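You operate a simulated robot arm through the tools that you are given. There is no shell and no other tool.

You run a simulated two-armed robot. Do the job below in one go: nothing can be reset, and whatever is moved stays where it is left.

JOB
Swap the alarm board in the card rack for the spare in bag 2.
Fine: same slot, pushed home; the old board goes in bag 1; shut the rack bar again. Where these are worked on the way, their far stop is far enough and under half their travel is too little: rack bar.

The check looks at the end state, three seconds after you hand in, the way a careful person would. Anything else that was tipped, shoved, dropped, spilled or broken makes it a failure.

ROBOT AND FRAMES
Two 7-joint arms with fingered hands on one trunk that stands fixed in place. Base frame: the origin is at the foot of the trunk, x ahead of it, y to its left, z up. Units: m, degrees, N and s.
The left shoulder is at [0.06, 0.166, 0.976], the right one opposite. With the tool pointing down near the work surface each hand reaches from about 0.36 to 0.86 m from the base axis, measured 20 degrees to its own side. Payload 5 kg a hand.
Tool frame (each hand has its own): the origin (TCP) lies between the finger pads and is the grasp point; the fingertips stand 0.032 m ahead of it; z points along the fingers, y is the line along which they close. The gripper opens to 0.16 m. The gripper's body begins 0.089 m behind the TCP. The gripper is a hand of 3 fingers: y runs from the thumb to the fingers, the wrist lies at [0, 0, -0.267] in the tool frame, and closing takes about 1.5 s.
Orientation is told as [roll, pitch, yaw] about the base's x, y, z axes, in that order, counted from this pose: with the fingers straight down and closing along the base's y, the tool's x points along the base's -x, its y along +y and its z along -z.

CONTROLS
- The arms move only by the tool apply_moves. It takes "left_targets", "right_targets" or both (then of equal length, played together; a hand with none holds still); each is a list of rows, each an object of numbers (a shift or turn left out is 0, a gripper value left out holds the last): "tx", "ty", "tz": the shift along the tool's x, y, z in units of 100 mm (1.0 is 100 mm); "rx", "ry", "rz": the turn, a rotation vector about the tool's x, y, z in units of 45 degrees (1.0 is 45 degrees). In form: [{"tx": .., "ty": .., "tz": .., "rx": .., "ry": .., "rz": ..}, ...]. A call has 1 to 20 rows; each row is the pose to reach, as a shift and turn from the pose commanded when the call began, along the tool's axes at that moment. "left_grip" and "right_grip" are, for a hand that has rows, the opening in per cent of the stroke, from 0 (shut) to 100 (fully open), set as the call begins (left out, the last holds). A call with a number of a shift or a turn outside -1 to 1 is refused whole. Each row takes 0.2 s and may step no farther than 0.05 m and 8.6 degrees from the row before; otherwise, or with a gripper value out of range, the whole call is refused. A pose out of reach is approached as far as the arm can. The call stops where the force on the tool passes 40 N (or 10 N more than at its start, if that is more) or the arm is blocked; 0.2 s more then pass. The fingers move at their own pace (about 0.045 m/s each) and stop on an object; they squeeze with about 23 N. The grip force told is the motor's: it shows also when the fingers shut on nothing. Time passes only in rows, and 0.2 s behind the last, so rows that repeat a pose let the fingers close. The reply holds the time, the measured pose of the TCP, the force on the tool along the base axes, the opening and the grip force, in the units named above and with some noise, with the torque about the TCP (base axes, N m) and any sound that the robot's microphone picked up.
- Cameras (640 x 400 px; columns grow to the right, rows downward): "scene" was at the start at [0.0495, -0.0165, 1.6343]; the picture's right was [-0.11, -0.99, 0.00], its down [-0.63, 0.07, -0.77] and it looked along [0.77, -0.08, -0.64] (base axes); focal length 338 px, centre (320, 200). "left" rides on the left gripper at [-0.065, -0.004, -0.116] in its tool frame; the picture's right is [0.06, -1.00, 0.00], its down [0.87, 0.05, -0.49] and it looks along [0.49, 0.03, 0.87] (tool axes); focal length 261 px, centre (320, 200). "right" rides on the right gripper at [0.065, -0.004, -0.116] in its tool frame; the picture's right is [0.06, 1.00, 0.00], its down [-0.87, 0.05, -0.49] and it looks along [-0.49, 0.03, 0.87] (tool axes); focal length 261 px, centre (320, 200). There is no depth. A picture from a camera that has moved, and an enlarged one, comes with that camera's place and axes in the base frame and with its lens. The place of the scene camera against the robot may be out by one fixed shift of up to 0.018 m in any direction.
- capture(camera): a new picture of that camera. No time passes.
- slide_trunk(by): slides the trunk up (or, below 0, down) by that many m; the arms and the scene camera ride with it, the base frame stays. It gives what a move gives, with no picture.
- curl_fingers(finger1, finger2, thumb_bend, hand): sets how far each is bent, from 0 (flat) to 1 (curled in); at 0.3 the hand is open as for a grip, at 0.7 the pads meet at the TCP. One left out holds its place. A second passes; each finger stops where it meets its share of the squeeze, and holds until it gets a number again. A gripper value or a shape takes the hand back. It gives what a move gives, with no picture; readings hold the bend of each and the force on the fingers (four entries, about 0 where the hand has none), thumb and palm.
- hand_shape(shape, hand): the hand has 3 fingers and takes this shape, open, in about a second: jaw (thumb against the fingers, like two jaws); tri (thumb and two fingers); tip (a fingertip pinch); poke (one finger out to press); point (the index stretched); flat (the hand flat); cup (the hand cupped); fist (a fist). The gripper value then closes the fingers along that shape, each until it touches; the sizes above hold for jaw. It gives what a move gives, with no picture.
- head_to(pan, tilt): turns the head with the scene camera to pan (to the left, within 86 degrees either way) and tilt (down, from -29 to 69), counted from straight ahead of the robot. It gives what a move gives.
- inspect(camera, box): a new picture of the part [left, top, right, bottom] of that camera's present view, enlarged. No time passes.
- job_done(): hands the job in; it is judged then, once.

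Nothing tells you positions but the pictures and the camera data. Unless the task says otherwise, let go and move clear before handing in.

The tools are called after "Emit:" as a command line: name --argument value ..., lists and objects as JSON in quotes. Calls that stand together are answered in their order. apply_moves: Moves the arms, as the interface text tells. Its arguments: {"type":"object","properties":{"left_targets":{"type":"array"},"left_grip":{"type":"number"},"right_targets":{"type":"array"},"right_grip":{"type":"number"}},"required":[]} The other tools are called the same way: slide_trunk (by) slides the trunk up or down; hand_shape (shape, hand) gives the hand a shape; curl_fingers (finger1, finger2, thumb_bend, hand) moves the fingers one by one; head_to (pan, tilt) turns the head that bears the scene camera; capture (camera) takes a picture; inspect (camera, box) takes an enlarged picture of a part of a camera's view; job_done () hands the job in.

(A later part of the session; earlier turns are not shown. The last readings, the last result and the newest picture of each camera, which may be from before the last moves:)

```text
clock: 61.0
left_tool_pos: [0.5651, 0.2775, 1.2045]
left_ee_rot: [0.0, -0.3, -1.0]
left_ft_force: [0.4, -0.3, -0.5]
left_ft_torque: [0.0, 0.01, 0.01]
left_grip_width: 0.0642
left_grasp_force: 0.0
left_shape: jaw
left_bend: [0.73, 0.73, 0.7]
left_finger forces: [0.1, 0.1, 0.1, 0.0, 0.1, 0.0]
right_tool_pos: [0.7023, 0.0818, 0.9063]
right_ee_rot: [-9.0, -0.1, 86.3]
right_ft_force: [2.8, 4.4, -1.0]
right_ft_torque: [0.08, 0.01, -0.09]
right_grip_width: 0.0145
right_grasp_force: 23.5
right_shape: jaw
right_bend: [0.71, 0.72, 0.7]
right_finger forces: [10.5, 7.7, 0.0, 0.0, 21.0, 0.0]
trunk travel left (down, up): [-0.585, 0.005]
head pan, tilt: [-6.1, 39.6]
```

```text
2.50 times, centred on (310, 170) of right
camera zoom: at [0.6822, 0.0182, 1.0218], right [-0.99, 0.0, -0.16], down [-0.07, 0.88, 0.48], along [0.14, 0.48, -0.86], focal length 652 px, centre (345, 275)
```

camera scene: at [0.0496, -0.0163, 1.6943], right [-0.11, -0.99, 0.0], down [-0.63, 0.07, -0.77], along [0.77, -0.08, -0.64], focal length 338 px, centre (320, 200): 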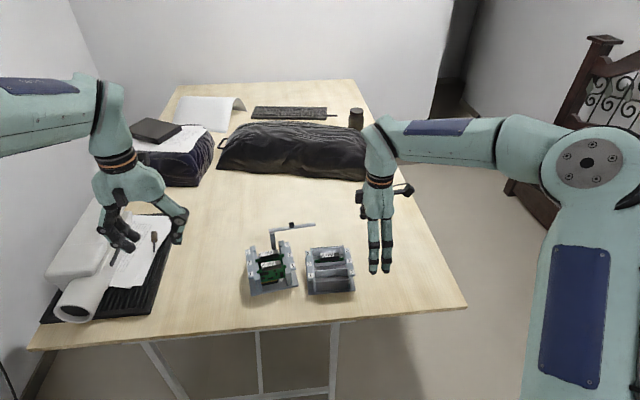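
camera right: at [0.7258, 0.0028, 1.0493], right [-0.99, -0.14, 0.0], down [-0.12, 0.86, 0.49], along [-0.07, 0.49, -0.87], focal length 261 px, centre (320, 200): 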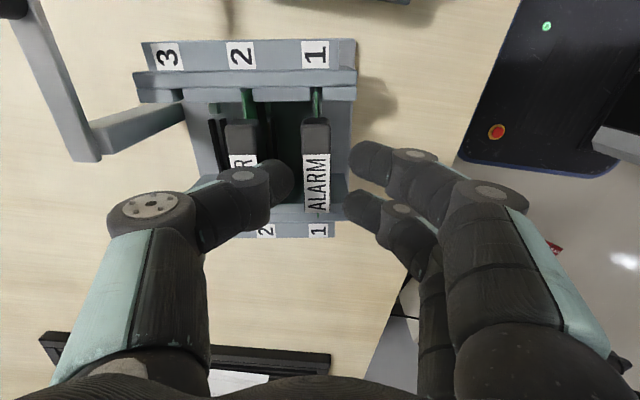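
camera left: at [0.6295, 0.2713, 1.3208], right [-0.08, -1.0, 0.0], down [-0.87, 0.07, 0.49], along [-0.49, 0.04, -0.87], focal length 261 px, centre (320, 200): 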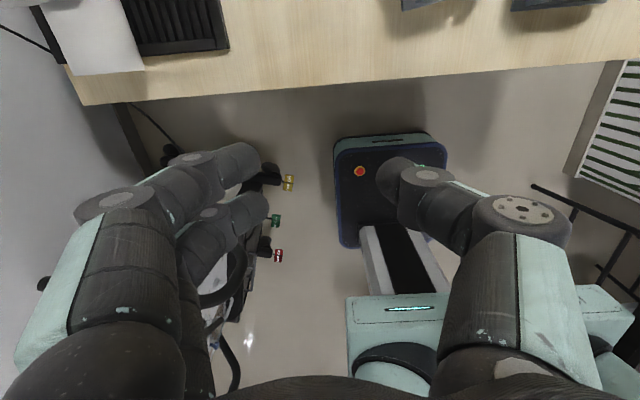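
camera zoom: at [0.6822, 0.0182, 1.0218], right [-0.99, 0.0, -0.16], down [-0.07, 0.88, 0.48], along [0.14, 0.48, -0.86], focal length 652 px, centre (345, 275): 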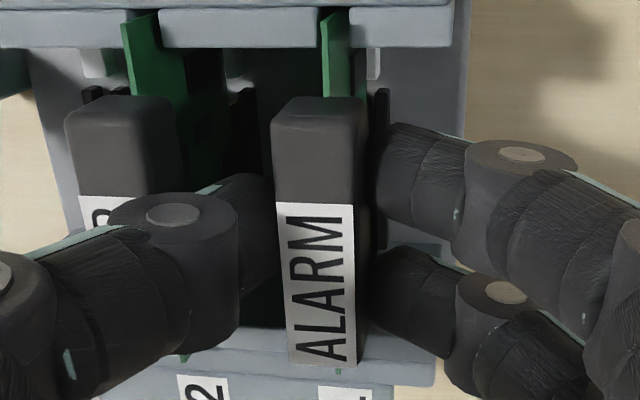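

Emit:
apply_moves --right_targets '[{"tz": -0.03, "ty": -0.005}, {"tz": -0.06, "ty": -0.01}]'

Emit:
inspect --camera "scene" --box '[230, 200, 320, 300]'

```text
clock: 61.6
left_tool_pos: [0.5658, 0.2764, 1.2047]
left_ee_rot: [0.1, -0.2, -0.9]
left_ft_force: [0.5, -0.4, -0.3]
left_ft_torque: [-0.02, 0.03, 0.0]
left_grip_width: 0.0641
left_grasp_force: 0.0
left_shape: jaw
left_bend: [0.73, 0.73, 0.7]
left_finger forces: [0.0, 0.0, 0.0, 0.0, 0.0, 0.0]
right_tool_pos: [0.7027, 0.0786, 0.9131]
right_ee_rot: [-9.1, 0.0, 86.1]
right_ft_force: [-1.8, 3.4, 0.0]
right_ft_torque: [0.12, 0.14, -0.02]
right_grip_width: 0.014
right_grasp_force: 22.8
right_shape: jaw
right_bend: [0.71, 0.72, 0.7]
right_finger forces: [10.5, 11.4, 0.0, 0.0, 20.0, 0.1]
trunk travel left (down, up): [-0.585, 0.005]
head pan, tilt: [-6.1, 39.6]
```

```text
4.00 times, centred on (275, 250) of scene
camera zoom: at [0.0497, -0.0158, 1.6943], right [-0.11, -0.99, 0.0], down [-0.63, 0.07, -0.77], along [0.77, -0.08, -0.64], focal length 1351 px, centre (500, 0)
```

zoom: 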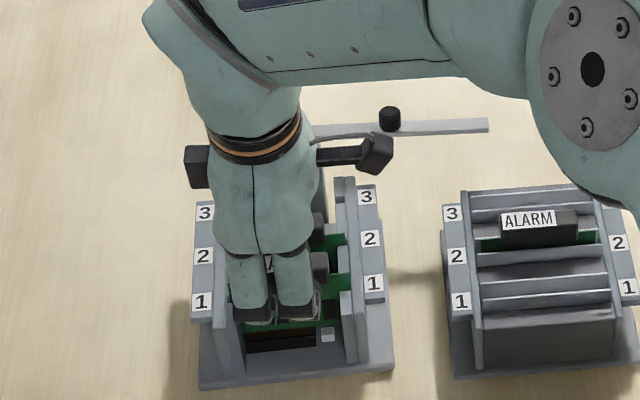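

Emit:
apply_moves --right_targets '[{"tz": -0.05, "ty": -0.008}, {"tz": -0.1, "ty": -0.016}, {"tz": -0.15, "ty": -0.024}]'

Emit:
inspect --camera "right" --box '[200, 90, 420, 250]'

Emit:
inspect --camera "scene" --box '[230, 200, 320, 300]'

```text
clock: 62.4
left_tool_pos: [0.5638, 0.2758, 1.2056]
left_ee_rot: [0.1, -0.2, -0.9]
left_ft_force: [-0.8, 0.0, 0.0]
left_ft_torque: [0.03, 0.0, 0.03]
left_grip_width: 0.0643
left_grasp_force: 0.1
left_shape: jaw
left_bend: [0.73, 0.73, 0.7]
left_finger forces: [0.0, 0.0, 0.1, 0.0, 0.0, 0.0]
right_tool_pos: [0.7017, 0.0787, 0.9281]
right_ee_rot: [-9.1, 0.1, 86.1]
right_ft_force: [-1.0, -0.4, -0.4]
right_ft_torque: [0.05, 0.05, -0.01]
right_grip_width: 0.014
right_grasp_force: 23.0
right_shape: jaw
right_bend: [0.71, 0.72, 0.7]
right_finger forces: [10.2, 10.8, 0.0, 0.1, 20.1, 0.0]
trunk travel left (down, up): [-0.585, 0.005]
head pan, tilt: [-6.1, 39.6]
```

```text
2.50 times, centred on (310, 170) of right
camera zoom: at [0.6821, 0.0161, 1.0428], right [-0.99, 0.0, -0.16], down [-0.07, 0.88, 0.48], along [0.14, 0.48, -0.86], focal length 652 px, centre (345, 275)
```

zoom: 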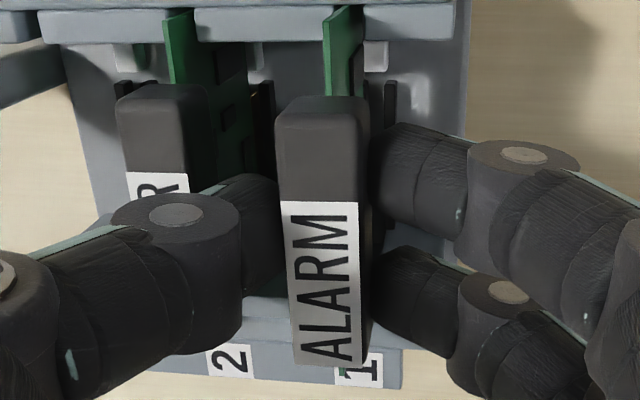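

```text
4.00 times, centred on (275, 250) of scene
camera zoom: at [0.0495, -0.0163, 1.6943], right [-0.11, -0.99, 0.0], down [-0.63, 0.07, -0.77], along [0.77, -0.08, -0.64], focal length 1351 px, centre (500, 0)
```

zoom: 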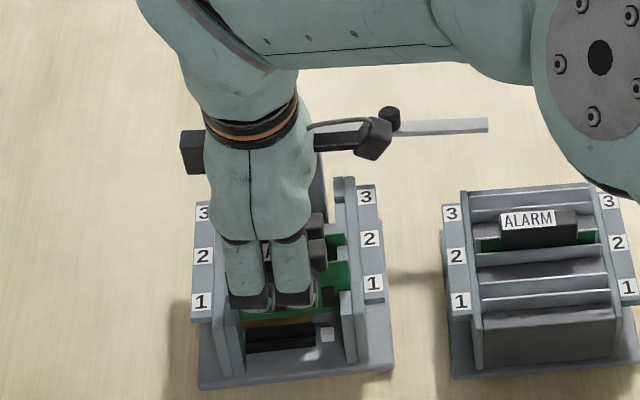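

Emit:
apply_moves --right_targets '[{"tz": -0.1, "ty": -0.016}, {"tz": -0.2, "ty": -0.031}, {"tz": -0.3, "ty": -0.047}, {"tz": -0.4, "ty": -0.062}]'

Emit:
capture --camera "right"

Emit:
inspect --camera "scene" --box '[210, 170, 350, 300]'

```text
clock: 63.4
left_tool_pos: [0.5655, 0.276, 1.2032]
left_ee_rot: [0.2, -0.3, -1.0]
left_ft_force: [0.1, 1.0, -0.3]
left_ft_torque: [0.02, 0.01, -0.01]
left_grip_width: 0.0641
left_grasp_force: 0.0
left_shape: jaw
left_bend: [0.73, 0.73, 0.7]
left_finger forces: [0.0, 0.0, 0.0, 0.0, 0.0, 0.0]
right_tool_pos: [0.7014, 0.0808, 0.9689]
right_ee_rot: [-9.2, -0.1, 86.2]
right_ft_force: [0.6, 0.2, -1.0]
right_ft_torque: [0.04, -0.04, -0.03]
right_grip_width: 0.0144
right_grasp_force: 22.8
right_shape: jaw
right_bend: [0.71, 0.71, 0.7]
right_finger forces: [10.2, 10.4, 0.0, 0.0, 20.6, 0.0]
trunk travel left (down, up): [-0.585, 0.005]
head pan, tilt: [-6.1, 39.6]
```

```text
taken
camera right: at [0.6817, 0.0169, 1.084], right [-0.99, 0.0, -0.16], down [-0.07, 0.88, 0.48], along [0.14, 0.48, -0.86], focal length 261 px, centre (320, 200)
```

right: 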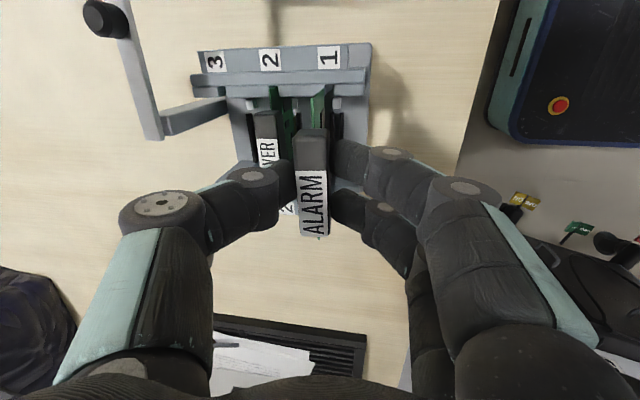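

```text
3.08 times, centred on (280, 235) of scene
camera zoom: at [0.0496, -0.0163, 1.6943], right [-0.11, -0.99, 0.0], down [-0.63, 0.07, -0.77], along [0.77, -0.08, -0.64], focal length 1039 px, centre (443, 92)
```

zoom: 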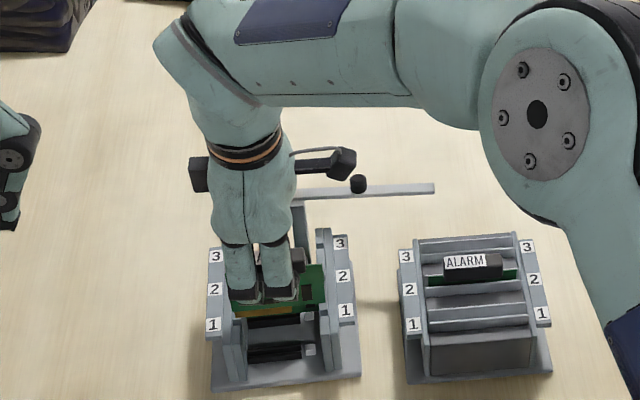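

Emit:
apply_moves --right_targets '[{"tz": -0.1, "ty": -0.016}, {"tz": -0.2, "ty": -0.031}, {"tz": -0.3, "ty": -0.047}, {"tz": -0.35, "ty": -0.055}]'

Emit:
capture --camera "right"

Emit:
inspect --camera "scene" --box '[210, 170, 350, 300]'

```text
clock: 64.4
left_tool_pos: [0.5652, 0.2757, 1.204]
left_ee_rot: [0.2, -0.4, -1.0]
left_ft_force: [-0.2, 1.0, -0.3]
left_ft_torque: [0.0, -0.05, -0.02]
left_grip_width: 0.064
left_grasp_force: 0.0
left_shape: jaw
left_bend: [0.73, 0.73, 0.7]
left_finger forces: [0.1, 0.0, 0.0, 0.0, 0.0, 0.0]
right_tool_pos: [0.7034, 0.0801, 1.0046]
right_ee_rot: [-9.1, -0.1, 86.2]
right_ft_force: [0.1, 0.6, -1.0]
right_ft_torque: [-0.05, 0.01, 0.0]
right_grip_width: 0.0143
right_grasp_force: 23.3
right_shape: jaw
right_bend: [0.71, 0.71, 0.7]
right_finger forces: [10.1, 10.5, 0.0, 0.1, 20.6, 0.1]
trunk travel left (down, up): [-0.585, 0.005]
head pan, tilt: [-6.1, 39.6]
```

```text
taken
camera right: at [0.6827, 0.0168, 1.1194], right [-0.99, 0.0, -0.16], down [-0.07, 0.88, 0.48], along [0.14, 0.48, -0.86], focal length 261 px, centre (320, 200)
```

right: 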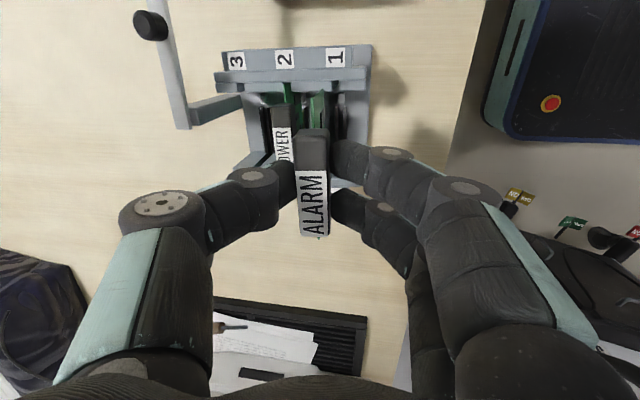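

```text
3.08 times, centred on (280, 235) of scene
camera zoom: at [0.0497, -0.0164, 1.6943], right [-0.11, -0.99, 0.0], down [-0.63, 0.07, -0.77], along [0.77, -0.08, -0.64], focal length 1039 px, centre (443, 92)
```

zoom: 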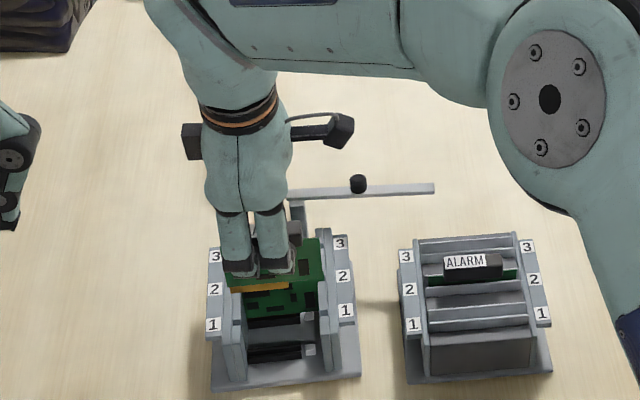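

The old board is fully out of the slot with its bottom edge well clear. I'll check how the handle sits in the grip before carrying it to bag 1.

Emit:
inspect --camera "right" --box '[240, 110, 400, 250]'

Emit:
inspect --camera "scene" --box '[240, 200, 310, 280]'

```text
2.86 times, centred on (320, 180) of right
camera zoom: at [0.6827, 0.0168, 1.1194], right [-0.99, 0.0, -0.16], down [-0.07, 0.88, 0.48], along [0.14, 0.48, -0.86], focal length 745 px, centre (320, 257)
```

zoom: 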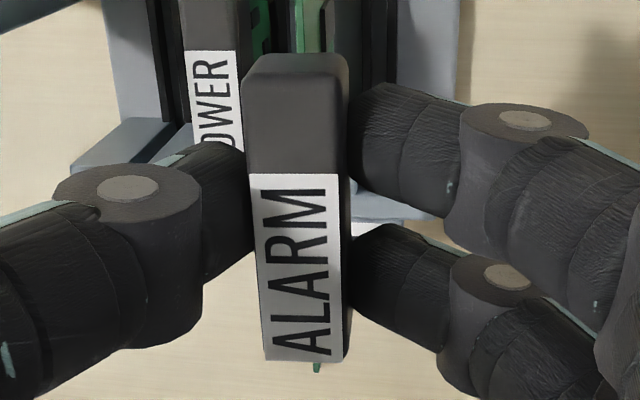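

```text
5.00 times, centred on (275, 240) of scene
camera zoom: at [0.0497, -0.0164, 1.6943], right [-0.11, -0.99, 0.0], down [-0.63, 0.07, -0.77], along [0.77, -0.08, -0.64], focal length 1689 px, centre (545, 0)
```

zoom: 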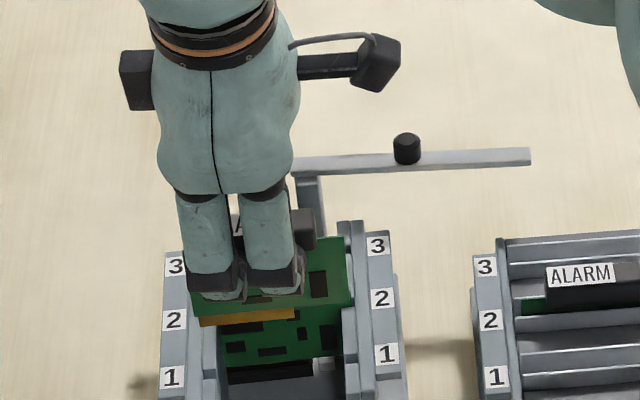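

Emit:
apply_moves --right_targets '[{"tx": 0.15}, {"tx": 0.35}, {"tx": 0.55, "rz": 0.015}, {"tx": 0.75, "rz": 0.033}, {"tx": 0.942, "ty": 0.003, "rz": 0.033, "ry": 0.005}]'

Emit:
apply_moves --right_targets '[{"tx": 0.2}, {"tx": 0.4}, {"tx": 0.6}, {"tx": 0.8}, {"tx": 0.93, "ty": 0.003}]'

Emit:
capture --camera "right"

Emit:
inspect --camera "scene" --box '[230, 180, 390, 300]'

```text
clock: 65.6
left_tool_pos: [0.5651, 0.2751, 1.2056]
left_ee_rot: [0.2, -0.2, -1.0]
left_ft_force: [1.0, -0.5, -0.2]
left_ft_torque: [-0.04, -0.02, 0.0]
left_grip_width: 0.0642
left_grasp_force: 0.0
left_shape: jaw
left_bend: [0.73, 0.73, 0.7]
left_finger forces: [0.1, 0.0, 0.0, 0.0, 0.0, 0.0]
right_tool_pos: [0.6953, -0.0158, 1.0034]
right_ee_rot: [-9.1, -0.2, 84.6]
right_ft_force: [-0.3, 0.0, -0.3]
right_ft_torque: [0.01, -0.01, 0.02]
right_grip_width: 0.0146
right_grasp_force: 23.5
right_shape: jaw
right_bend: [0.71, 0.71, 0.7]
right_finger forces: [10.3, 10.2, 0.1, 0.0, 20.4, 0.0]
trunk travel left (down, up): [-0.585, 0.005]
head pan, tilt: [-6.1, 39.6]
```

```text
clock: 66.8
left_tool_pos: [0.5649, 0.2757, 1.2046]
left_ee_rot: [0.1, -0.2, -1.0]
left_ft_force: [0.5, 0.3, 0.4]
left_ft_torque: [0.01, -0.01, 0.0]
left_grip_width: 0.0642
left_grasp_force: 0.0
left_shape: jaw
left_bend: [0.73, 0.73, 0.7]
left_finger forces: [0.1, 0.1, 0.0, 0.1, 0.1, 0.0]
right_tool_pos: [0.686, -0.1068, 1.0041]
right_ee_rot: [-9.1, -0.1, 84.7]
right_ft_force: [0.5, -0.2, -0.1]
right_ft_torque: [0.0, -0.01, -0.01]
right_grip_width: 0.0141
right_grasp_force: 22.8
right_shape: jaw
right_bend: [0.71, 0.71, 0.7]
right_finger forces: [10.3, 10.3, 0.1, 0.0, 20.4, 0.0]
trunk travel left (down, up): [-0.585, 0.005]
head pan, tilt: [-6.1, 39.6]
```

```text
taken
camera right: at [0.6646, -0.1693, 1.1199], right [-0.99, 0.03, -0.16], down [-0.05, 0.88, 0.48], along [0.15, 0.48, -0.86], focal length 261 px, centre (320, 200)
```

right: 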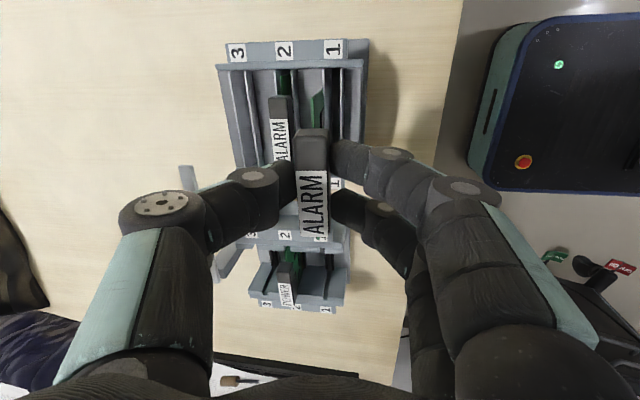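

```text
3.33 times, centred on (310, 240) of scene
camera zoom: at [0.0495, -0.0169, 1.6943], right [-0.11, -0.99, 0.0], down [-0.63, 0.07, -0.77], along [0.77, -0.08, -0.64], focal length 1126 px, centre (353, 67)
```

zoom: 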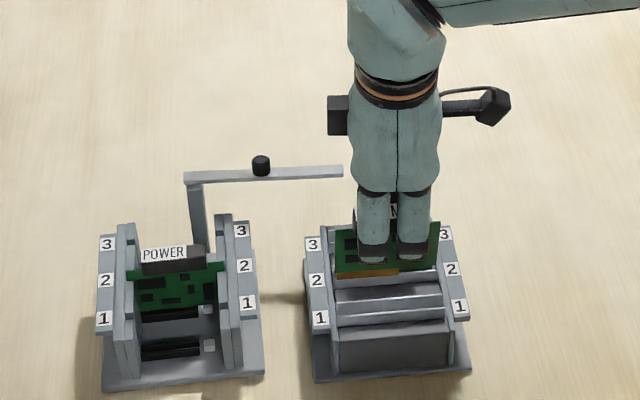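

Emit:
inspect --camera "right" --box '[200, 30, 400, 250]'

Emit:
inspect --camera "scene" --box '[300, 225, 370, 295]'

```text
1.82 times, centred on (300, 140) of right
camera zoom: at [0.6646, -0.1693, 1.1199], right [-0.99, 0.03, -0.16], down [-0.05, 0.88, 0.48], along [0.15, 0.48, -0.86], focal length 474 px, centre (356, 309)
```

zoom: 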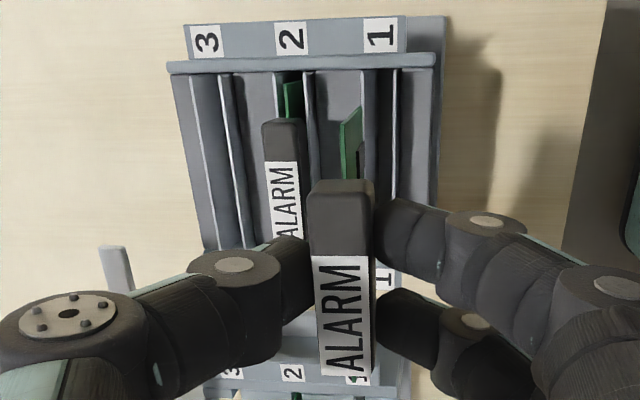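

```text
5.71 times, centred on (335, 260) of scene
camera zoom: at [0.0495, -0.0169, 1.6943], right [-0.11, -0.99, 0.0], down [-0.63, 0.07, -0.77], along [0.77, -0.08, -0.64], focal length 1930 px, centre (234, -143)
```

zoom: 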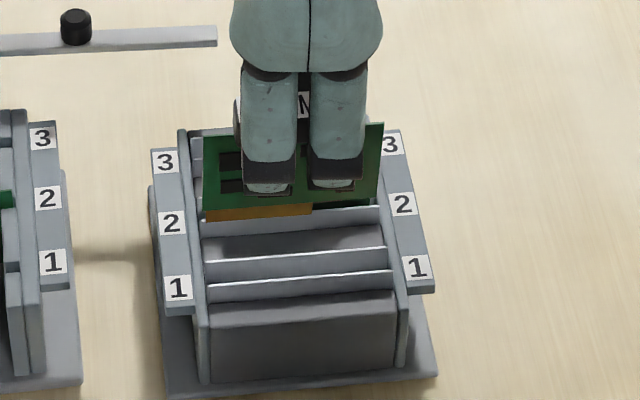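

Emit:
apply_moves --right_targets '[{"tx": 0.035, "ty": -0.033, "tz": 0.1}, {"tx": 0.035, "ty": -0.017, "tz": 0.2}, {"tx": 0.035, "ty": 0.0, "tz": 0.3}]'

Emit:
inspect --camera "right" --box '[200, 30, 400, 250]'

Emit:
inspect --camera "scene" --box '[300, 225, 370, 295]'

```text
clock: 67.6
left_tool_pos: [0.5657, 0.2754, 1.205]
left_ee_rot: [0.2, -0.3, -0.9]
left_ft_force: [0.3, -0.3, 1.1]
left_ft_torque: [0.02, -0.01, 0.0]
left_grip_width: 0.0642
left_grasp_force: 0.0
left_shape: jaw
left_bend: [0.73, 0.73, 0.7]
left_finger forces: [0.1, 0.1, 0.0, 0.0, 0.0, 0.0]
right_tool_pos: [0.6904, -0.1114, 0.9726]
right_ee_rot: [-9.1, -0.1, 84.6]
right_ft_force: [0.5, 0.2, 0.1]
right_ft_torque: [-0.02, 0.0, 0.02]
right_grip_width: 0.0142
right_grasp_force: 23.4
right_shape: jaw
right_bend: [0.71, 0.72, 0.7]
right_finger forces: [10.3, 10.3, 0.0, 0.1, 20.5, 0.0]
trunk travel left (down, up): [-0.585, 0.005]
head pan, tilt: [-6.1, 39.6]
```

```text
1.82 times, centred on (300, 140) of right
camera zoom: at [0.6691, -0.1732, 1.0886], right [-0.99, 0.03, -0.16], down [-0.05, 0.88, 0.48], along [0.15, 0.48, -0.86], focal length 474 px, centre (356, 309)
```

zoom: 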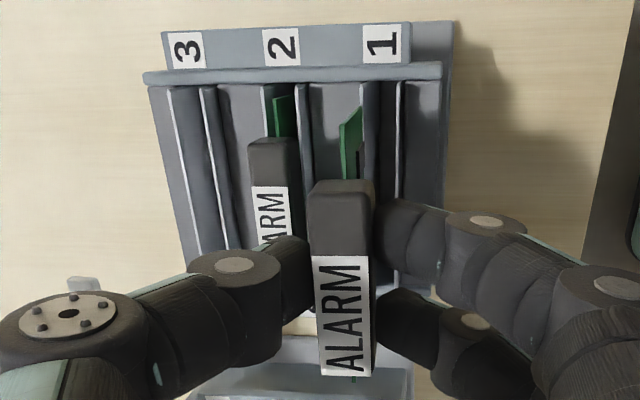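

```text
5.71 times, centred on (335, 260) of scene
camera zoom: at [0.05, -0.0167, 1.6943], right [-0.11, -0.99, 0.0], down [-0.63, 0.07, -0.77], along [0.77, -0.08, -0.64], focal length 1930 px, centre (234, -143)
```

zoom: 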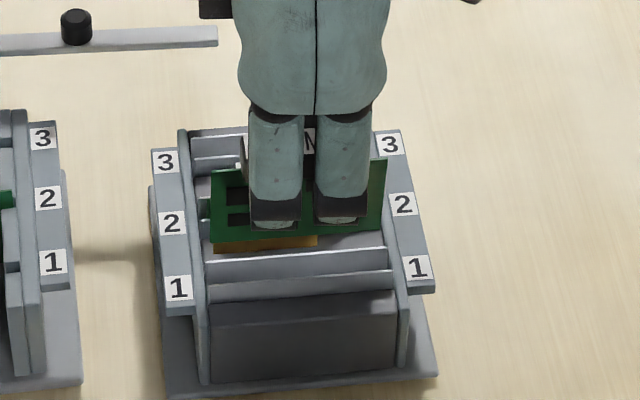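

Emit:
apply_moves --right_targets '[{"tz": 0.1, "ty": 0.016}, {"tz": 0.2, "ty": 0.032}, {"tz": 0.3, "ty": 0.048}]'

Emit:
inspect --camera "scene" --box '[300, 225, 370, 295]'

```text
clock: 68.4
left_tool_pos: [0.5657, 0.2754, 1.2049]
left_ee_rot: [0.2, -0.3, -0.9]
left_ft_force: [-0.1, 0.1, -0.2]
left_ft_torque: [-0.01, -0.02, 0.0]
left_grip_width: 0.0642
left_grasp_force: 0.0
left_shape: jaw
left_bend: [0.73, 0.73, 0.7]
left_finger forces: [0.1, 0.0, 0.0, 0.0, 0.1, 0.0]
right_tool_pos: [0.6899, -0.1108, 0.943]
right_ee_rot: [-9.1, -0.1, 84.7]
right_ft_force: [-0.4, -0.4, 0.3]
right_ft_torque: [0.04, 0.08, 0.0]
right_grip_width: 0.0145
right_grasp_force: 22.8
right_shape: jaw
right_bend: [0.71, 0.72, 0.7]
right_finger forces: [11.0, 10.6, 0.0, 0.1, 20.5, 0.0]
trunk travel left (down, up): [-0.585, 0.005]
head pan, tilt: [-6.1, 39.6]
```

```text
5.71 times, centred on (335, 260) of scene
camera zoom: at [0.0498, -0.0165, 1.6943], right [-0.11, -0.99, 0.0], down [-0.63, 0.07, -0.77], along [0.77, -0.08, -0.64], focal length 1930 px, centre (234, -143)
```

zoom: 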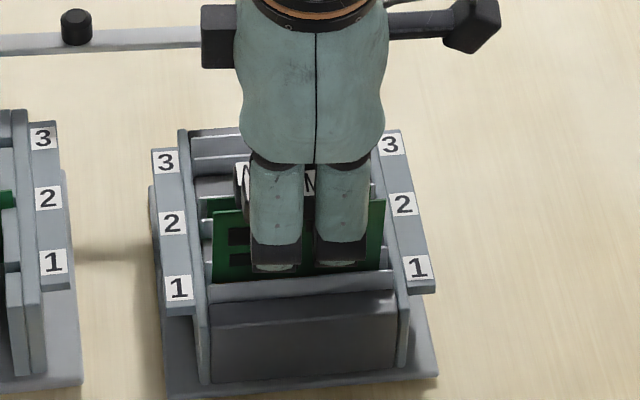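

Emit:
apply_moves --right_targets '[{"tz": 0.08, "ty": 0.013}, {"tz": 0.16, "ty": 0.026}, {"tz": 0.24, "ty": 0.038}]'

Emit:
inspect --camera "scene" --box '[300, 225, 370, 295]'

Emit:
inspect --camera "right" --box '[200, 80, 420, 250]'

```text
clock: 69.2
left_tool_pos: [0.5648, 0.2759, 1.2051]
left_ee_rot: [0.2, -0.3, -1.1]
left_ft_force: [-0.1, 0.2, 0.7]
left_ft_torque: [0.01, -0.01, -0.02]
left_grip_width: 0.0641
left_grasp_force: 0.1
left_shape: jaw
left_bend: [0.73, 0.73, 0.7]
left_finger forces: [0.1, 0.0, 0.0, 0.1, 0.0, 0.0]
right_tool_pos: [0.6902, -0.112, 0.9201]
right_ee_rot: [-9.0, -0.2, 84.6]
right_ft_force: [-1.5, -0.1, 0.2]
right_ft_torque: [0.02, 0.15, -0.02]
right_grip_width: 0.0144
right_grasp_force: 23.2
right_shape: jaw
right_bend: [0.71, 0.72, 0.7]
right_finger forces: [11.0, 10.6, 0.1, 0.1, 20.4, 0.0]
trunk travel left (down, up): [-0.585, 0.005]
head pan, tilt: [-6.1, 39.6]
```

```text
5.71 times, centred on (335, 260) of scene
camera zoom: at [0.0497, -0.0165, 1.6943], right [-0.11, -0.99, 0.0], down [-0.63, 0.07, -0.77], along [0.77, -0.08, -0.64], focal length 1930 px, centre (234, -143)
```

zoom: 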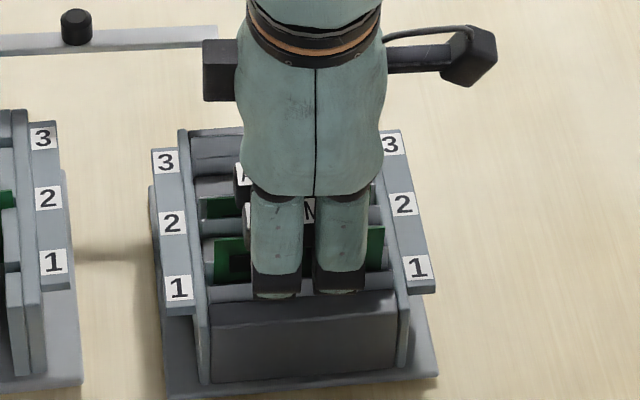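

```text
2.35 times, centred on (310, 165) of right
camera zoom: at [0.6692, -0.1743, 1.035], right [-0.99, 0.03, -0.16], down [-0.05, 0.88, 0.48], along [0.15, 0.48, -0.86], focal length 613 px, centre (344, 282)
```

zoom: 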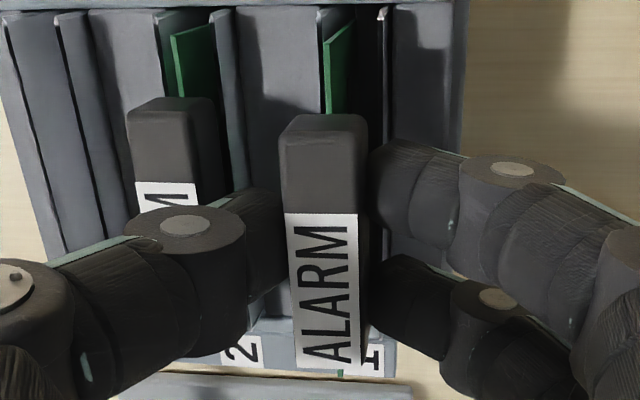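

Emit:
apply_moves --right_targets '[{"tz": 0.04, "ty": 0.02}, {"tz": 0.08, "ty": 0.028}, {"tz": 0.12, "ty": 0.034}]'

Emit:
inspect --camera "right" --box '[200, 80, 420, 250]'

```text
clock: 70.0
left_tool_pos: [0.5653, 0.2753, 1.2046]
left_ee_rot: [0.2, -0.3, -1.1]
left_ft_force: [-0.1, -0.5, 0.1]
left_ft_torque: [-0.01, 0.02, 0.02]
left_grip_width: 0.0642
left_grasp_force: 0.1
left_shape: jaw
left_bend: [0.73, 0.73, 0.7]
left_finger forces: [0.0, 0.0, 0.1, 0.1, 0.1, 0.1]
right_tool_pos: [0.6896, -0.1111, 0.9073]
right_ee_rot: [-9.1, 0.0, 84.8]
right_ft_force: [0.1, 0.4, -0.8]
right_ft_torque: [0.0, 0.04, 0.02]
right_grip_width: 0.0142
right_grasp_force: 23.5
right_shape: jaw
right_bend: [0.71, 0.72, 0.7]
right_finger forces: [10.4, 10.2, 0.1, 0.0, 20.3, 0.0]
trunk travel left (down, up): [-0.585, 0.005]
head pan, tilt: [-6.1, 39.6]
```

```text
2.35 times, centred on (310, 165) of right
camera zoom: at [0.6677, -0.1741, 1.0227], right [-0.99, 0.03, -0.16], down [-0.05, 0.88, 0.48], along [0.15, 0.48, -0.86], focal length 613 px, centre (344, 282)
```

zoom: 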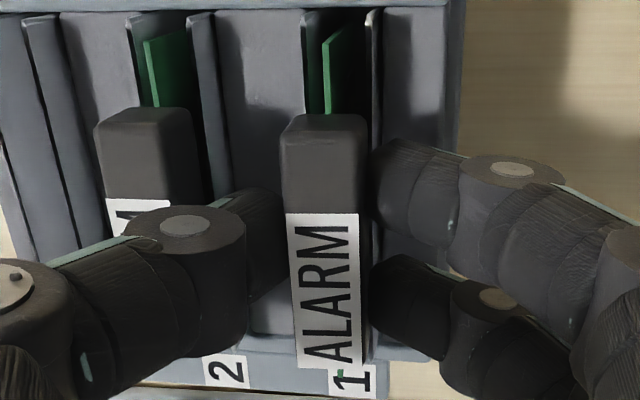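

Emit:
apply_moves --right_targets '[{"tz": 0.025, "ty": 0.004}, {"tz": 0.05, "ty": 0.008}]'

```text
clock: 70.6
left_tool_pos: [0.5659, 0.2752, 1.2043]
left_ee_rot: [0.1, -0.3, -1.0]
left_ft_force: [0.6, 0.1, 0.1]
left_ft_torque: [0.04, 0.0, 0.0]
left_grip_width: 0.0641
left_grasp_force: 0.0
left_shape: jaw
left_bend: [0.73, 0.73, 0.7]
left_finger forces: [0.0, 0.0, 0.0, 0.0, 0.0, 0.0]
right_tool_pos: [0.6886, -0.111, 0.9026]
right_ee_rot: [-9.1, -0.1, 84.6]
right_ft_force: [-0.5, -0.2, 1.6]
right_ft_torque: [0.03, 0.04, -0.01]
right_grip_width: 0.0141
right_grasp_force: 23.3
right_shape: jaw
right_bend: [0.71, 0.72, 0.7]
right_finger forces: [10.7, 10.4, 0.1, 0.0, 20.5, 0.0]
trunk travel left (down, up): [-0.585, 0.005]
head pan, tilt: [-6.1, 39.6]
```

Emit:
apply_moves --right_targets '[{"tz": 0.02, "ty": 0.003}, {"tz": 0.03, "ty": 0.005}]'

Emit:
inspect --camera "right" --box '[200, 80, 420, 250]'

Emit:
inspect --camera "scene" --box '[300, 225, 370, 295]'

```text
clock: 71.2
left_tool_pos: [0.5643, 0.2755, 1.2061]
left_ee_rot: [0.1, -0.3, -1.0]
left_ft_force: [0.5, 0.5, -0.4]
left_ft_torque: [0.0, -0.02, 0.01]
left_grip_width: 0.0641
left_grasp_force: 0.0
left_shape: jaw
left_bend: [0.73, 0.73, 0.7]
left_finger forces: [0.1, 0.0, 0.1, 0.1, 0.0, 0.0]
right_tool_pos: [0.6893, -0.1105, 0.9008]
right_ee_rot: [-9.3, -0.1, 84.6]
right_ft_force: [-0.4, 0.7, 16.0]
right_ft_torque: [-0.03, -0.01, -0.02]
right_grip_width: 0.0152
right_grasp_force: 22.9
right_shape: jaw
right_bend: [0.71, 0.72, 0.71]
right_finger forces: [12.9, 11.9, 0.0, 0.0, 24.4, 0.1]
trunk travel left (down, up): [-0.585, 0.005]
head pan, tilt: [-6.1, 39.6]
```

```text
2.35 times, centred on (310, 165) of right
camera zoom: at [0.6672, -0.1734, 1.0164], right [-0.99, 0.03, -0.16], down [-0.05, 0.88, 0.48], along [0.16, 0.48, -0.86], focal length 613 px, centre (344, 282)
```

zoom: 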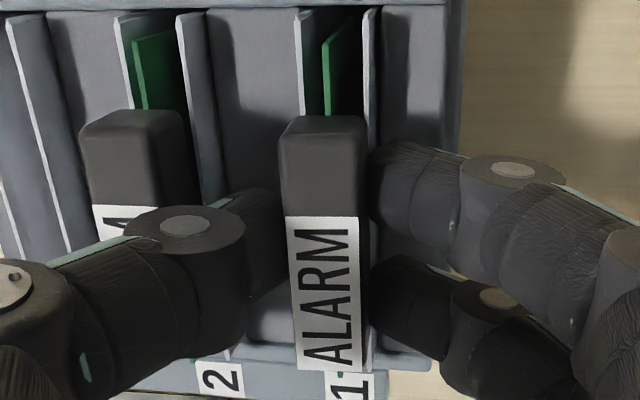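

```text
5.71 times, centred on (335, 260) of scene
camera zoom: at [0.048, -0.0162, 1.6946], right [-0.11, -0.99, 0.0], down [-0.63, 0.07, -0.77], along [0.77, -0.08, -0.64], focal length 1930 px, centre (234, -143)
```

zoom: 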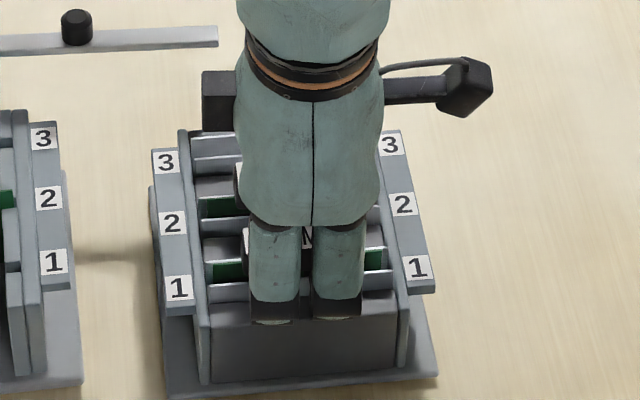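

The old board has bottomed out in bag 1, with its handle level with the spare's. I'll ease off the pressure, open slightly, and lift away.

Emit:
apply_moves --right_targets '[{"tz": -0.02}, {"tz": -0.02}, {"tz": -0.02}]' --right_grip 12.5

Emit:
inspect --camera "right" --box '[200, 80, 420, 250]'

```text
clock: 72.0
left_tool_pos: [0.566, 0.2759, 1.2045]
left_ee_rot: [0.2, -0.2, -1.0]
left_ft_force: [0.2, 0.1, 0.5]
left_ft_torque: [-0.02, 0.0, 0.01]
left_grip_width: 0.064
left_grasp_force: 0.2
left_shape: jaw
left_bend: [0.73, 0.73, 0.7]
left_finger forces: [0.0, 0.0, 0.1, 0.0, 0.0, 0.0]
right_tool_pos: [0.6886, -0.1123, 0.9002]
right_ee_rot: [-9.1, 0.0, 84.7]
right_ft_force: [0.3, 0.1, 0.2]
right_ft_torque: [0.02, 0.02, 0.0]
right_grip_width: 0.0199
right_grasp_force: 0.0
right_shape: jaw
right_bend: [0.72, 0.72, 0.7]
right_finger forces: [0.0, 0.1, 0.1, 0.1, 0.0, 0.1]
trunk travel left (down, up): [-0.585, 0.005]
head pan, tilt: [-6.1, 39.6]
```

```text
2.35 times, centred on (310, 165) of right
camera zoom: at [0.667, -0.1742, 1.0156], right [-0.99, 0.03, -0.16], down [-0.05, 0.88, 0.48], along [0.15, 0.48, -0.86], focal length 613 px, centre (344, 282)
```

zoom: 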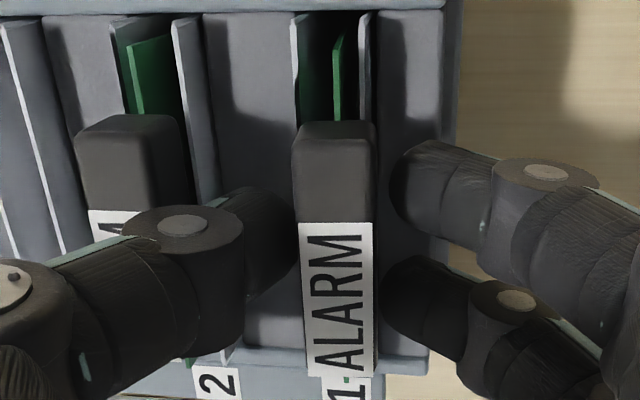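

Emit:
apply_moves --right_targets '[{"tz": -0.08, "ty": -0.013}, {"tz": -0.16, "ty": -0.025}, {"tz": -0.28, "ty": -0.044}, {"tz": -0.42, "ty": -0.066}]'

Emit:
capture --camera "right"

Emit:
inspect --camera "scene" --box '[300, 225, 370, 295]'

```text
clock: 73.0
left_tool_pos: [0.5649, 0.2752, 1.2047]
left_ee_rot: [0.2, -0.3, -1.0]
left_ft_force: [0.1, 0.2, 0.1]
left_ft_torque: [-0.05, 0.04, 0.02]
left_grip_width: 0.0641
left_grasp_force: 0.1
left_shape: jaw
left_bend: [0.73, 0.73, 0.7]
left_finger forces: [0.1, 0.1, 0.0, 0.0, 0.0, 0.0]
right_tool_pos: [0.6882, -0.1099, 0.9443]
right_ee_rot: [-9.2, 0.0, 84.5]
right_ft_force: [-1.0, -0.2, 0.3]
right_ft_torque: [0.0, 0.0, 0.01]
right_grip_width: 0.0198
right_grasp_force: 0.0
right_shape: jaw
right_bend: [0.72, 0.72, 0.7]
right_finger forces: [0.1, 0.0, 0.1, 0.0, 0.0, 0.0]
trunk travel left (down, up): [-0.585, 0.005]
head pan, tilt: [-6.1, 39.6]
```

```text
taken
camera right: at [0.6663, -0.1724, 1.0588], right [-0.99, 0.03, -0.16], down [-0.05, 0.88, 0.48], along [0.15, 0.48, -0.86], focal length 261 px, centre (320, 200)
```

right: 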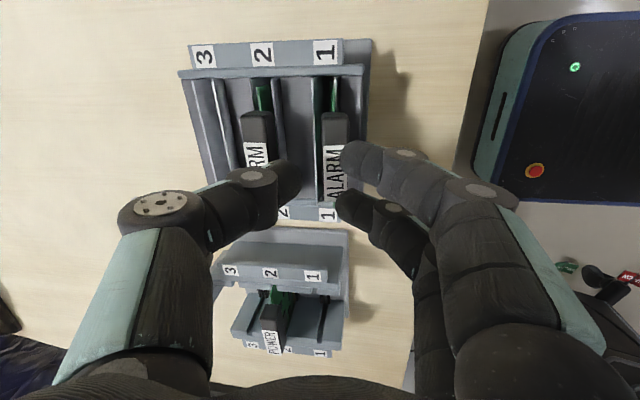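

```text
5.71 times, centred on (335, 260) of scene
camera zoom: at [0.0492, -0.0164, 1.6943], right [-0.11, -0.99, 0.0], down [-0.63, 0.07, -0.77], along [0.77, -0.08, -0.64], focal length 1930 px, centre (234, -143)
```

zoom: 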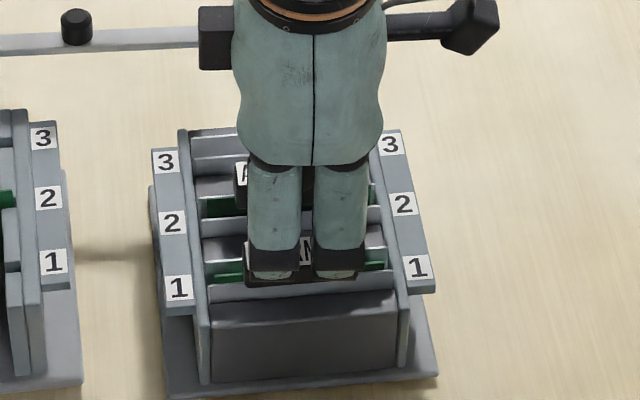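

Emit:
inspect --camera "right" --box '[170, 30, 390, 240]'

```text
1.90 times, centred on (280, 135) of right
camera zoom: at [0.6663, -0.1724, 1.0588], right [-0.99, 0.03, -0.16], down [-0.05, 0.88, 0.48], along [0.15, 0.48, -0.86], focal length 496 px, centre (396, 324)
```

zoom: 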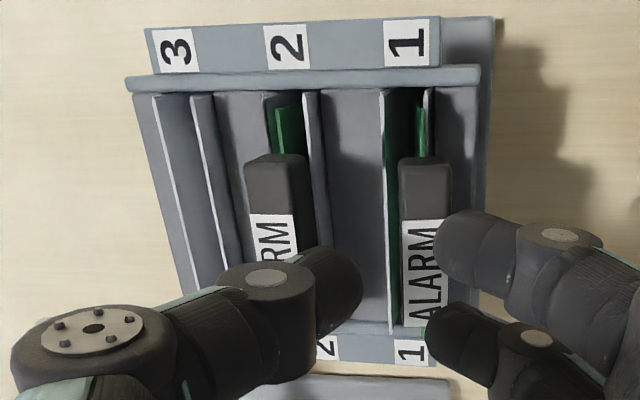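

The old board is resting in bag 1, with about 35 mm between its handle and the spare's. Next I'll take the spare in bag 2 (handle ≈ (0.737, −0.112)) with a 5° tilt and aligned yaw.

Emit:
apply_moves --right_targets '[{"tx": -0.005, "ty": -0.1, "tz": -0.04, "rx": -0.02, "rz": -0.03, "ry": -0.005}, {"tx": -0.01, "ty": -0.22, "tz": -0.02, "rx": -0.045, "rz": -0.06, "ry": -0.01}, {"tx": -0.018, "ty": -0.35, "tz": 0.0, "rx": -0.07, "rz": -0.09, "ry": -0.015}, {"tx": -0.024, "ty": -0.477, "tz": 0.016, "rx": -0.092, "rz": -0.118, "ry": -0.019}, {"tx": -0.024, "ty": -0.477, "tz": 0.016, "rx": -0.092, "rz": -0.118, "ry": -0.019}]' --right_grip 14

Emit:
capture --camera "right"

Emit:
inspect --camera "right" --box '[200, 70, 400, 240]'

```text
clock: 74.2
left_tool_pos: [0.5661, 0.2752, 1.2042]
left_ee_rot: [0.2, -0.3, -1.1]
left_ft_force: [-0.3, 0.1, -0.2]
left_ft_torque: [0.0, -0.01, -0.02]
left_grip_width: 0.064
left_grasp_force: 0.1
left_shape: jaw
left_bend: [0.73, 0.73, 0.7]
left_finger forces: [0.1, 0.0, 0.0, 0.1, 0.0, 0.1]
right_tool_pos: [0.736, -0.1126, 0.948]
right_ee_rot: [-5.0, -0.3, 90.0]
right_ft_force: [0.0, -0.5, -0.2]
right_ft_torque: [0.0, 0.01, -0.01]
right_grip_width: 0.0221
right_grasp_force: 0.2
right_shape: jaw
right_bend: [0.72, 0.72, 0.7]
right_finger forces: [0.0, 0.0, 0.1, 0.0, 0.1, 0.1]
trunk travel left (down, up): [-0.585, 0.005]
head pan, tilt: [-6.1, 39.6]
```

```text
taken
camera right: at [0.7296, -0.1772, 1.0646], right [-0.99, -0.06, -0.09], down [-0.1, 0.87, 0.49], along [0.04, 0.49, -0.87], focal length 261 px, centre (320, 200)
```

right: 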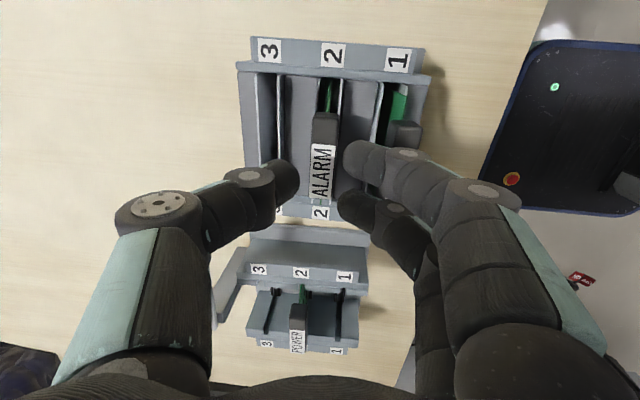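

```text
2.35 times, centred on (300, 155) of right
camera zoom: at [0.7296, -0.1772, 1.0646], right [-0.99, -0.06, -0.09], down [-0.1, 0.87, 0.49], along [0.04, 0.49, -0.87], focal length 613 px, centre (367, 306)
```

zoom: 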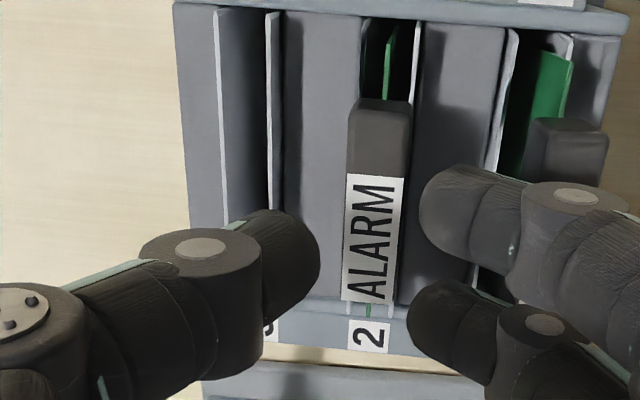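

Emit:
apply_moves --right_targets '[{"tz": 0.1, "ty": -0.004, "tx": -0.004}, {"tz": 0.2, "ty": 0.005, "tx": -0.008}, {"tz": 0.28, "ty": 0.011, "tx": -0.008}]'

Emit:
inspect --camera "right" --box '[200, 90, 400, 250]'

```text
clock: 75.0
left_tool_pos: [0.5649, 0.2753, 1.2048]
left_ee_rot: [0.2, -0.3, -1.1]
left_ft_force: [-0.1, 0.2, 0.7]
left_ft_torque: [0.0, -0.01, -0.02]
left_grip_width: 0.0637
left_grasp_force: 0.2
left_shape: jaw
left_bend: [0.73, 0.73, 0.7]
left_finger forces: [0.0, 0.1, 0.1, 0.0, 0.0, 0.0]
right_tool_pos: [0.7379, -0.1128, 0.9201]
right_ee_rot: [-5.0, -0.2, 90.0]
right_ft_force: [0.1, -0.7, -0.4]
right_ft_torque: [-0.01, -0.01, 0.0]
right_grip_width: 0.0219
right_grasp_force: 0.1
right_shape: jaw
right_bend: [0.72, 0.72, 0.7]
right_finger forces: [0.0, 0.0, 0.1, 0.0, 0.0, 0.0]
trunk travel left (down, up): [-0.585, 0.005]
head pan, tilt: [-6.1, 39.6]
```

```text
2.50 times, centred on (300, 170) of right
camera zoom: at [0.731, -0.1768, 1.0367], right [-0.99, -0.06, -0.09], down [-0.1, 0.87, 0.49], along [0.05, 0.49, -0.87], focal length 652 px, centre (370, 275)
```

zoom: 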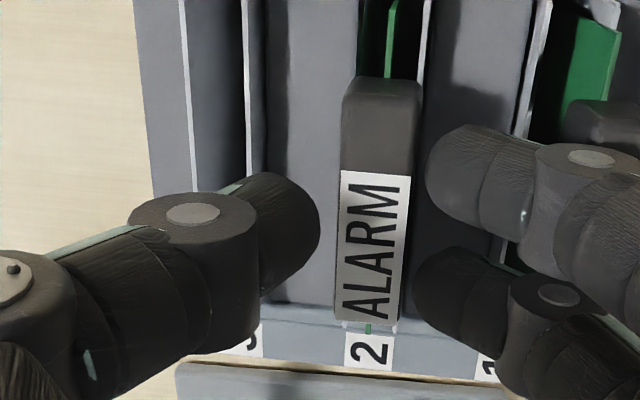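

Emit:
apply_moves --right_targets '[{"tz": 0.05, "ty": 0.008}, {"tz": 0.1, "ty": 0.014}, {"tz": 0.155, "ty": 0.02}]'

Emit:
inspect --camera "right" --box '[200, 90, 400, 250]'

```text
clock: 75.8
left_tool_pos: [0.5652, 0.2753, 1.2055]
left_ee_rot: [0.3, -0.3, -1.1]
left_ft_force: [0.2, -1.0, -0.7]
left_ft_torque: [0.0, -0.01, 0.03]
left_grip_width: 0.064
left_grasp_force: 0.0
left_shape: jaw
left_bend: [0.73, 0.73, 0.7]
left_finger forces: [0.0, 0.1, 0.0, 0.0, 0.0, 0.1]
right_tool_pos: [0.7386, -0.111, 0.9066]
right_ee_rot: [-5.0, -0.2, 90.0]
right_ft_force: [0.2, 0.0, -0.5]
right_ft_torque: [-0.02, 0.02, -0.03]
right_grip_width: 0.0221
right_grasp_force: 0.1
right_shape: jaw
right_bend: [0.72, 0.72, 0.7]
right_finger forces: [0.0, 0.0, 0.0, 0.0, 0.0, 0.0]
trunk travel left (down, up): [-0.585, 0.005]
head pan, tilt: [-6.1, 39.6]
```

```text
2.50 times, centred on (300, 170) of right
camera zoom: at [0.7303, -0.1757, 1.0217], right [-0.99, -0.06, -0.09], down [-0.1, 0.87, 0.49], along [0.05, 0.49, -0.87], focal length 652 px, centre (370, 275)
```

zoom: 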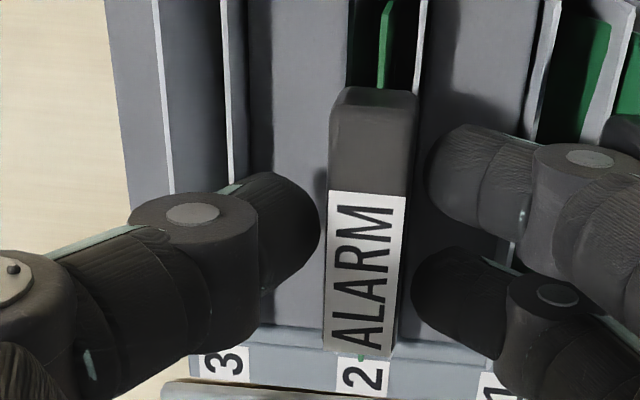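

Emit:
apply_moves --right_targets '[{"tz": 0.03, "ty": 0.003}, {"tz": 0.03, "ty": 0.003}]'

Emit:
apply_moves --right_targets '[{}, {}, {}, {}, {}]' --right_grip 0

Emit:
inspect --camera "right" --box '[200, 90, 400, 250]'

```text
clock: 76.4
left_tool_pos: [0.5647, 0.2753, 1.2053]
left_ee_rot: [0.1, -0.4, -1.0]
left_ft_force: [-0.2, 0.4, 0.0]
left_ft_torque: [0.02, 0.01, 0.01]
left_grip_width: 0.0639
left_grasp_force: 0.1
left_shape: jaw
left_bend: [0.73, 0.73, 0.7]
left_finger forces: [0.1, 0.0, 0.0, 0.1, 0.1, 0.0]
right_tool_pos: [0.7362, -0.1121, 0.9031]
right_ee_rot: [-5.0, -0.3, 90.0]
right_ft_force: [0.1, 0.0, 0.8]
right_ft_torque: [0.01, 0.04, 0.01]
right_grip_width: 0.0217
right_grasp_force: 0.2
right_shape: jaw
right_bend: [0.72, 0.72, 0.7]
right_finger forces: [0.0, 0.3, 0.0, 0.1, 0.1, 0.0]
trunk travel left (down, up): [-0.585, 0.005]
head pan, tilt: [-6.1, 39.6]
```

```text
clock: 77.6
left_tool_pos: [0.5663, 0.2755, 1.205]
left_ee_rot: [0.2, -0.3, -1.1]
left_ft_force: [1.1, 0.7, -0.1]
left_ft_torque: [-0.01, 0.01, 0.01]
left_grip_width: 0.0641
left_grasp_force: 0.0
left_shape: jaw
left_bend: [0.73, 0.73, 0.7]
left_finger forces: [0.2, 0.0, 0.1, 0.0, 0.0, 0.0]
right_tool_pos: [0.7372, -0.1119, 0.9025]
right_ee_rot: [-5.0, -0.3, 90.0]
right_ft_force: [1.0, -0.3, 1.0]
right_ft_torque: [0.0, -0.01, -0.05]
right_grip_width: 0.0135
right_grasp_force: 22.7
right_shape: jaw
right_bend: [0.71, 0.72, 0.7]
right_finger forces: [10.8, 11.2, 0.1, 0.0, 21.4, 0.0]
trunk travel left (down, up): [-0.585, 0.005]
head pan, tilt: [-6.1, 39.6]
```

```text
2.50 times, centred on (300, 170) of right
camera zoom: at [0.7298, -0.1757, 1.0187], right [-0.99, -0.06, -0.09], down [-0.1, 0.87, 0.49], along [0.05, 0.49, -0.87], focal length 652 px, centre (370, 275)
```

zoom: 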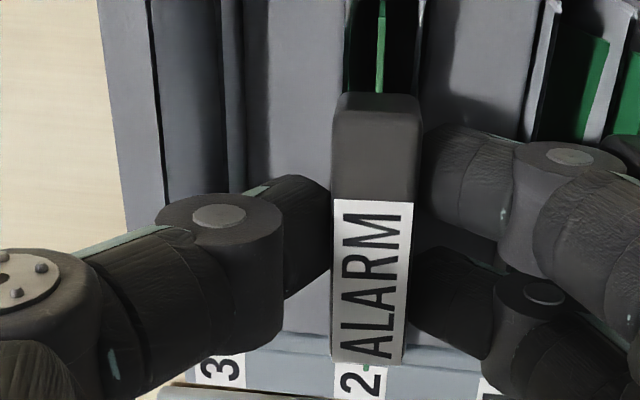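

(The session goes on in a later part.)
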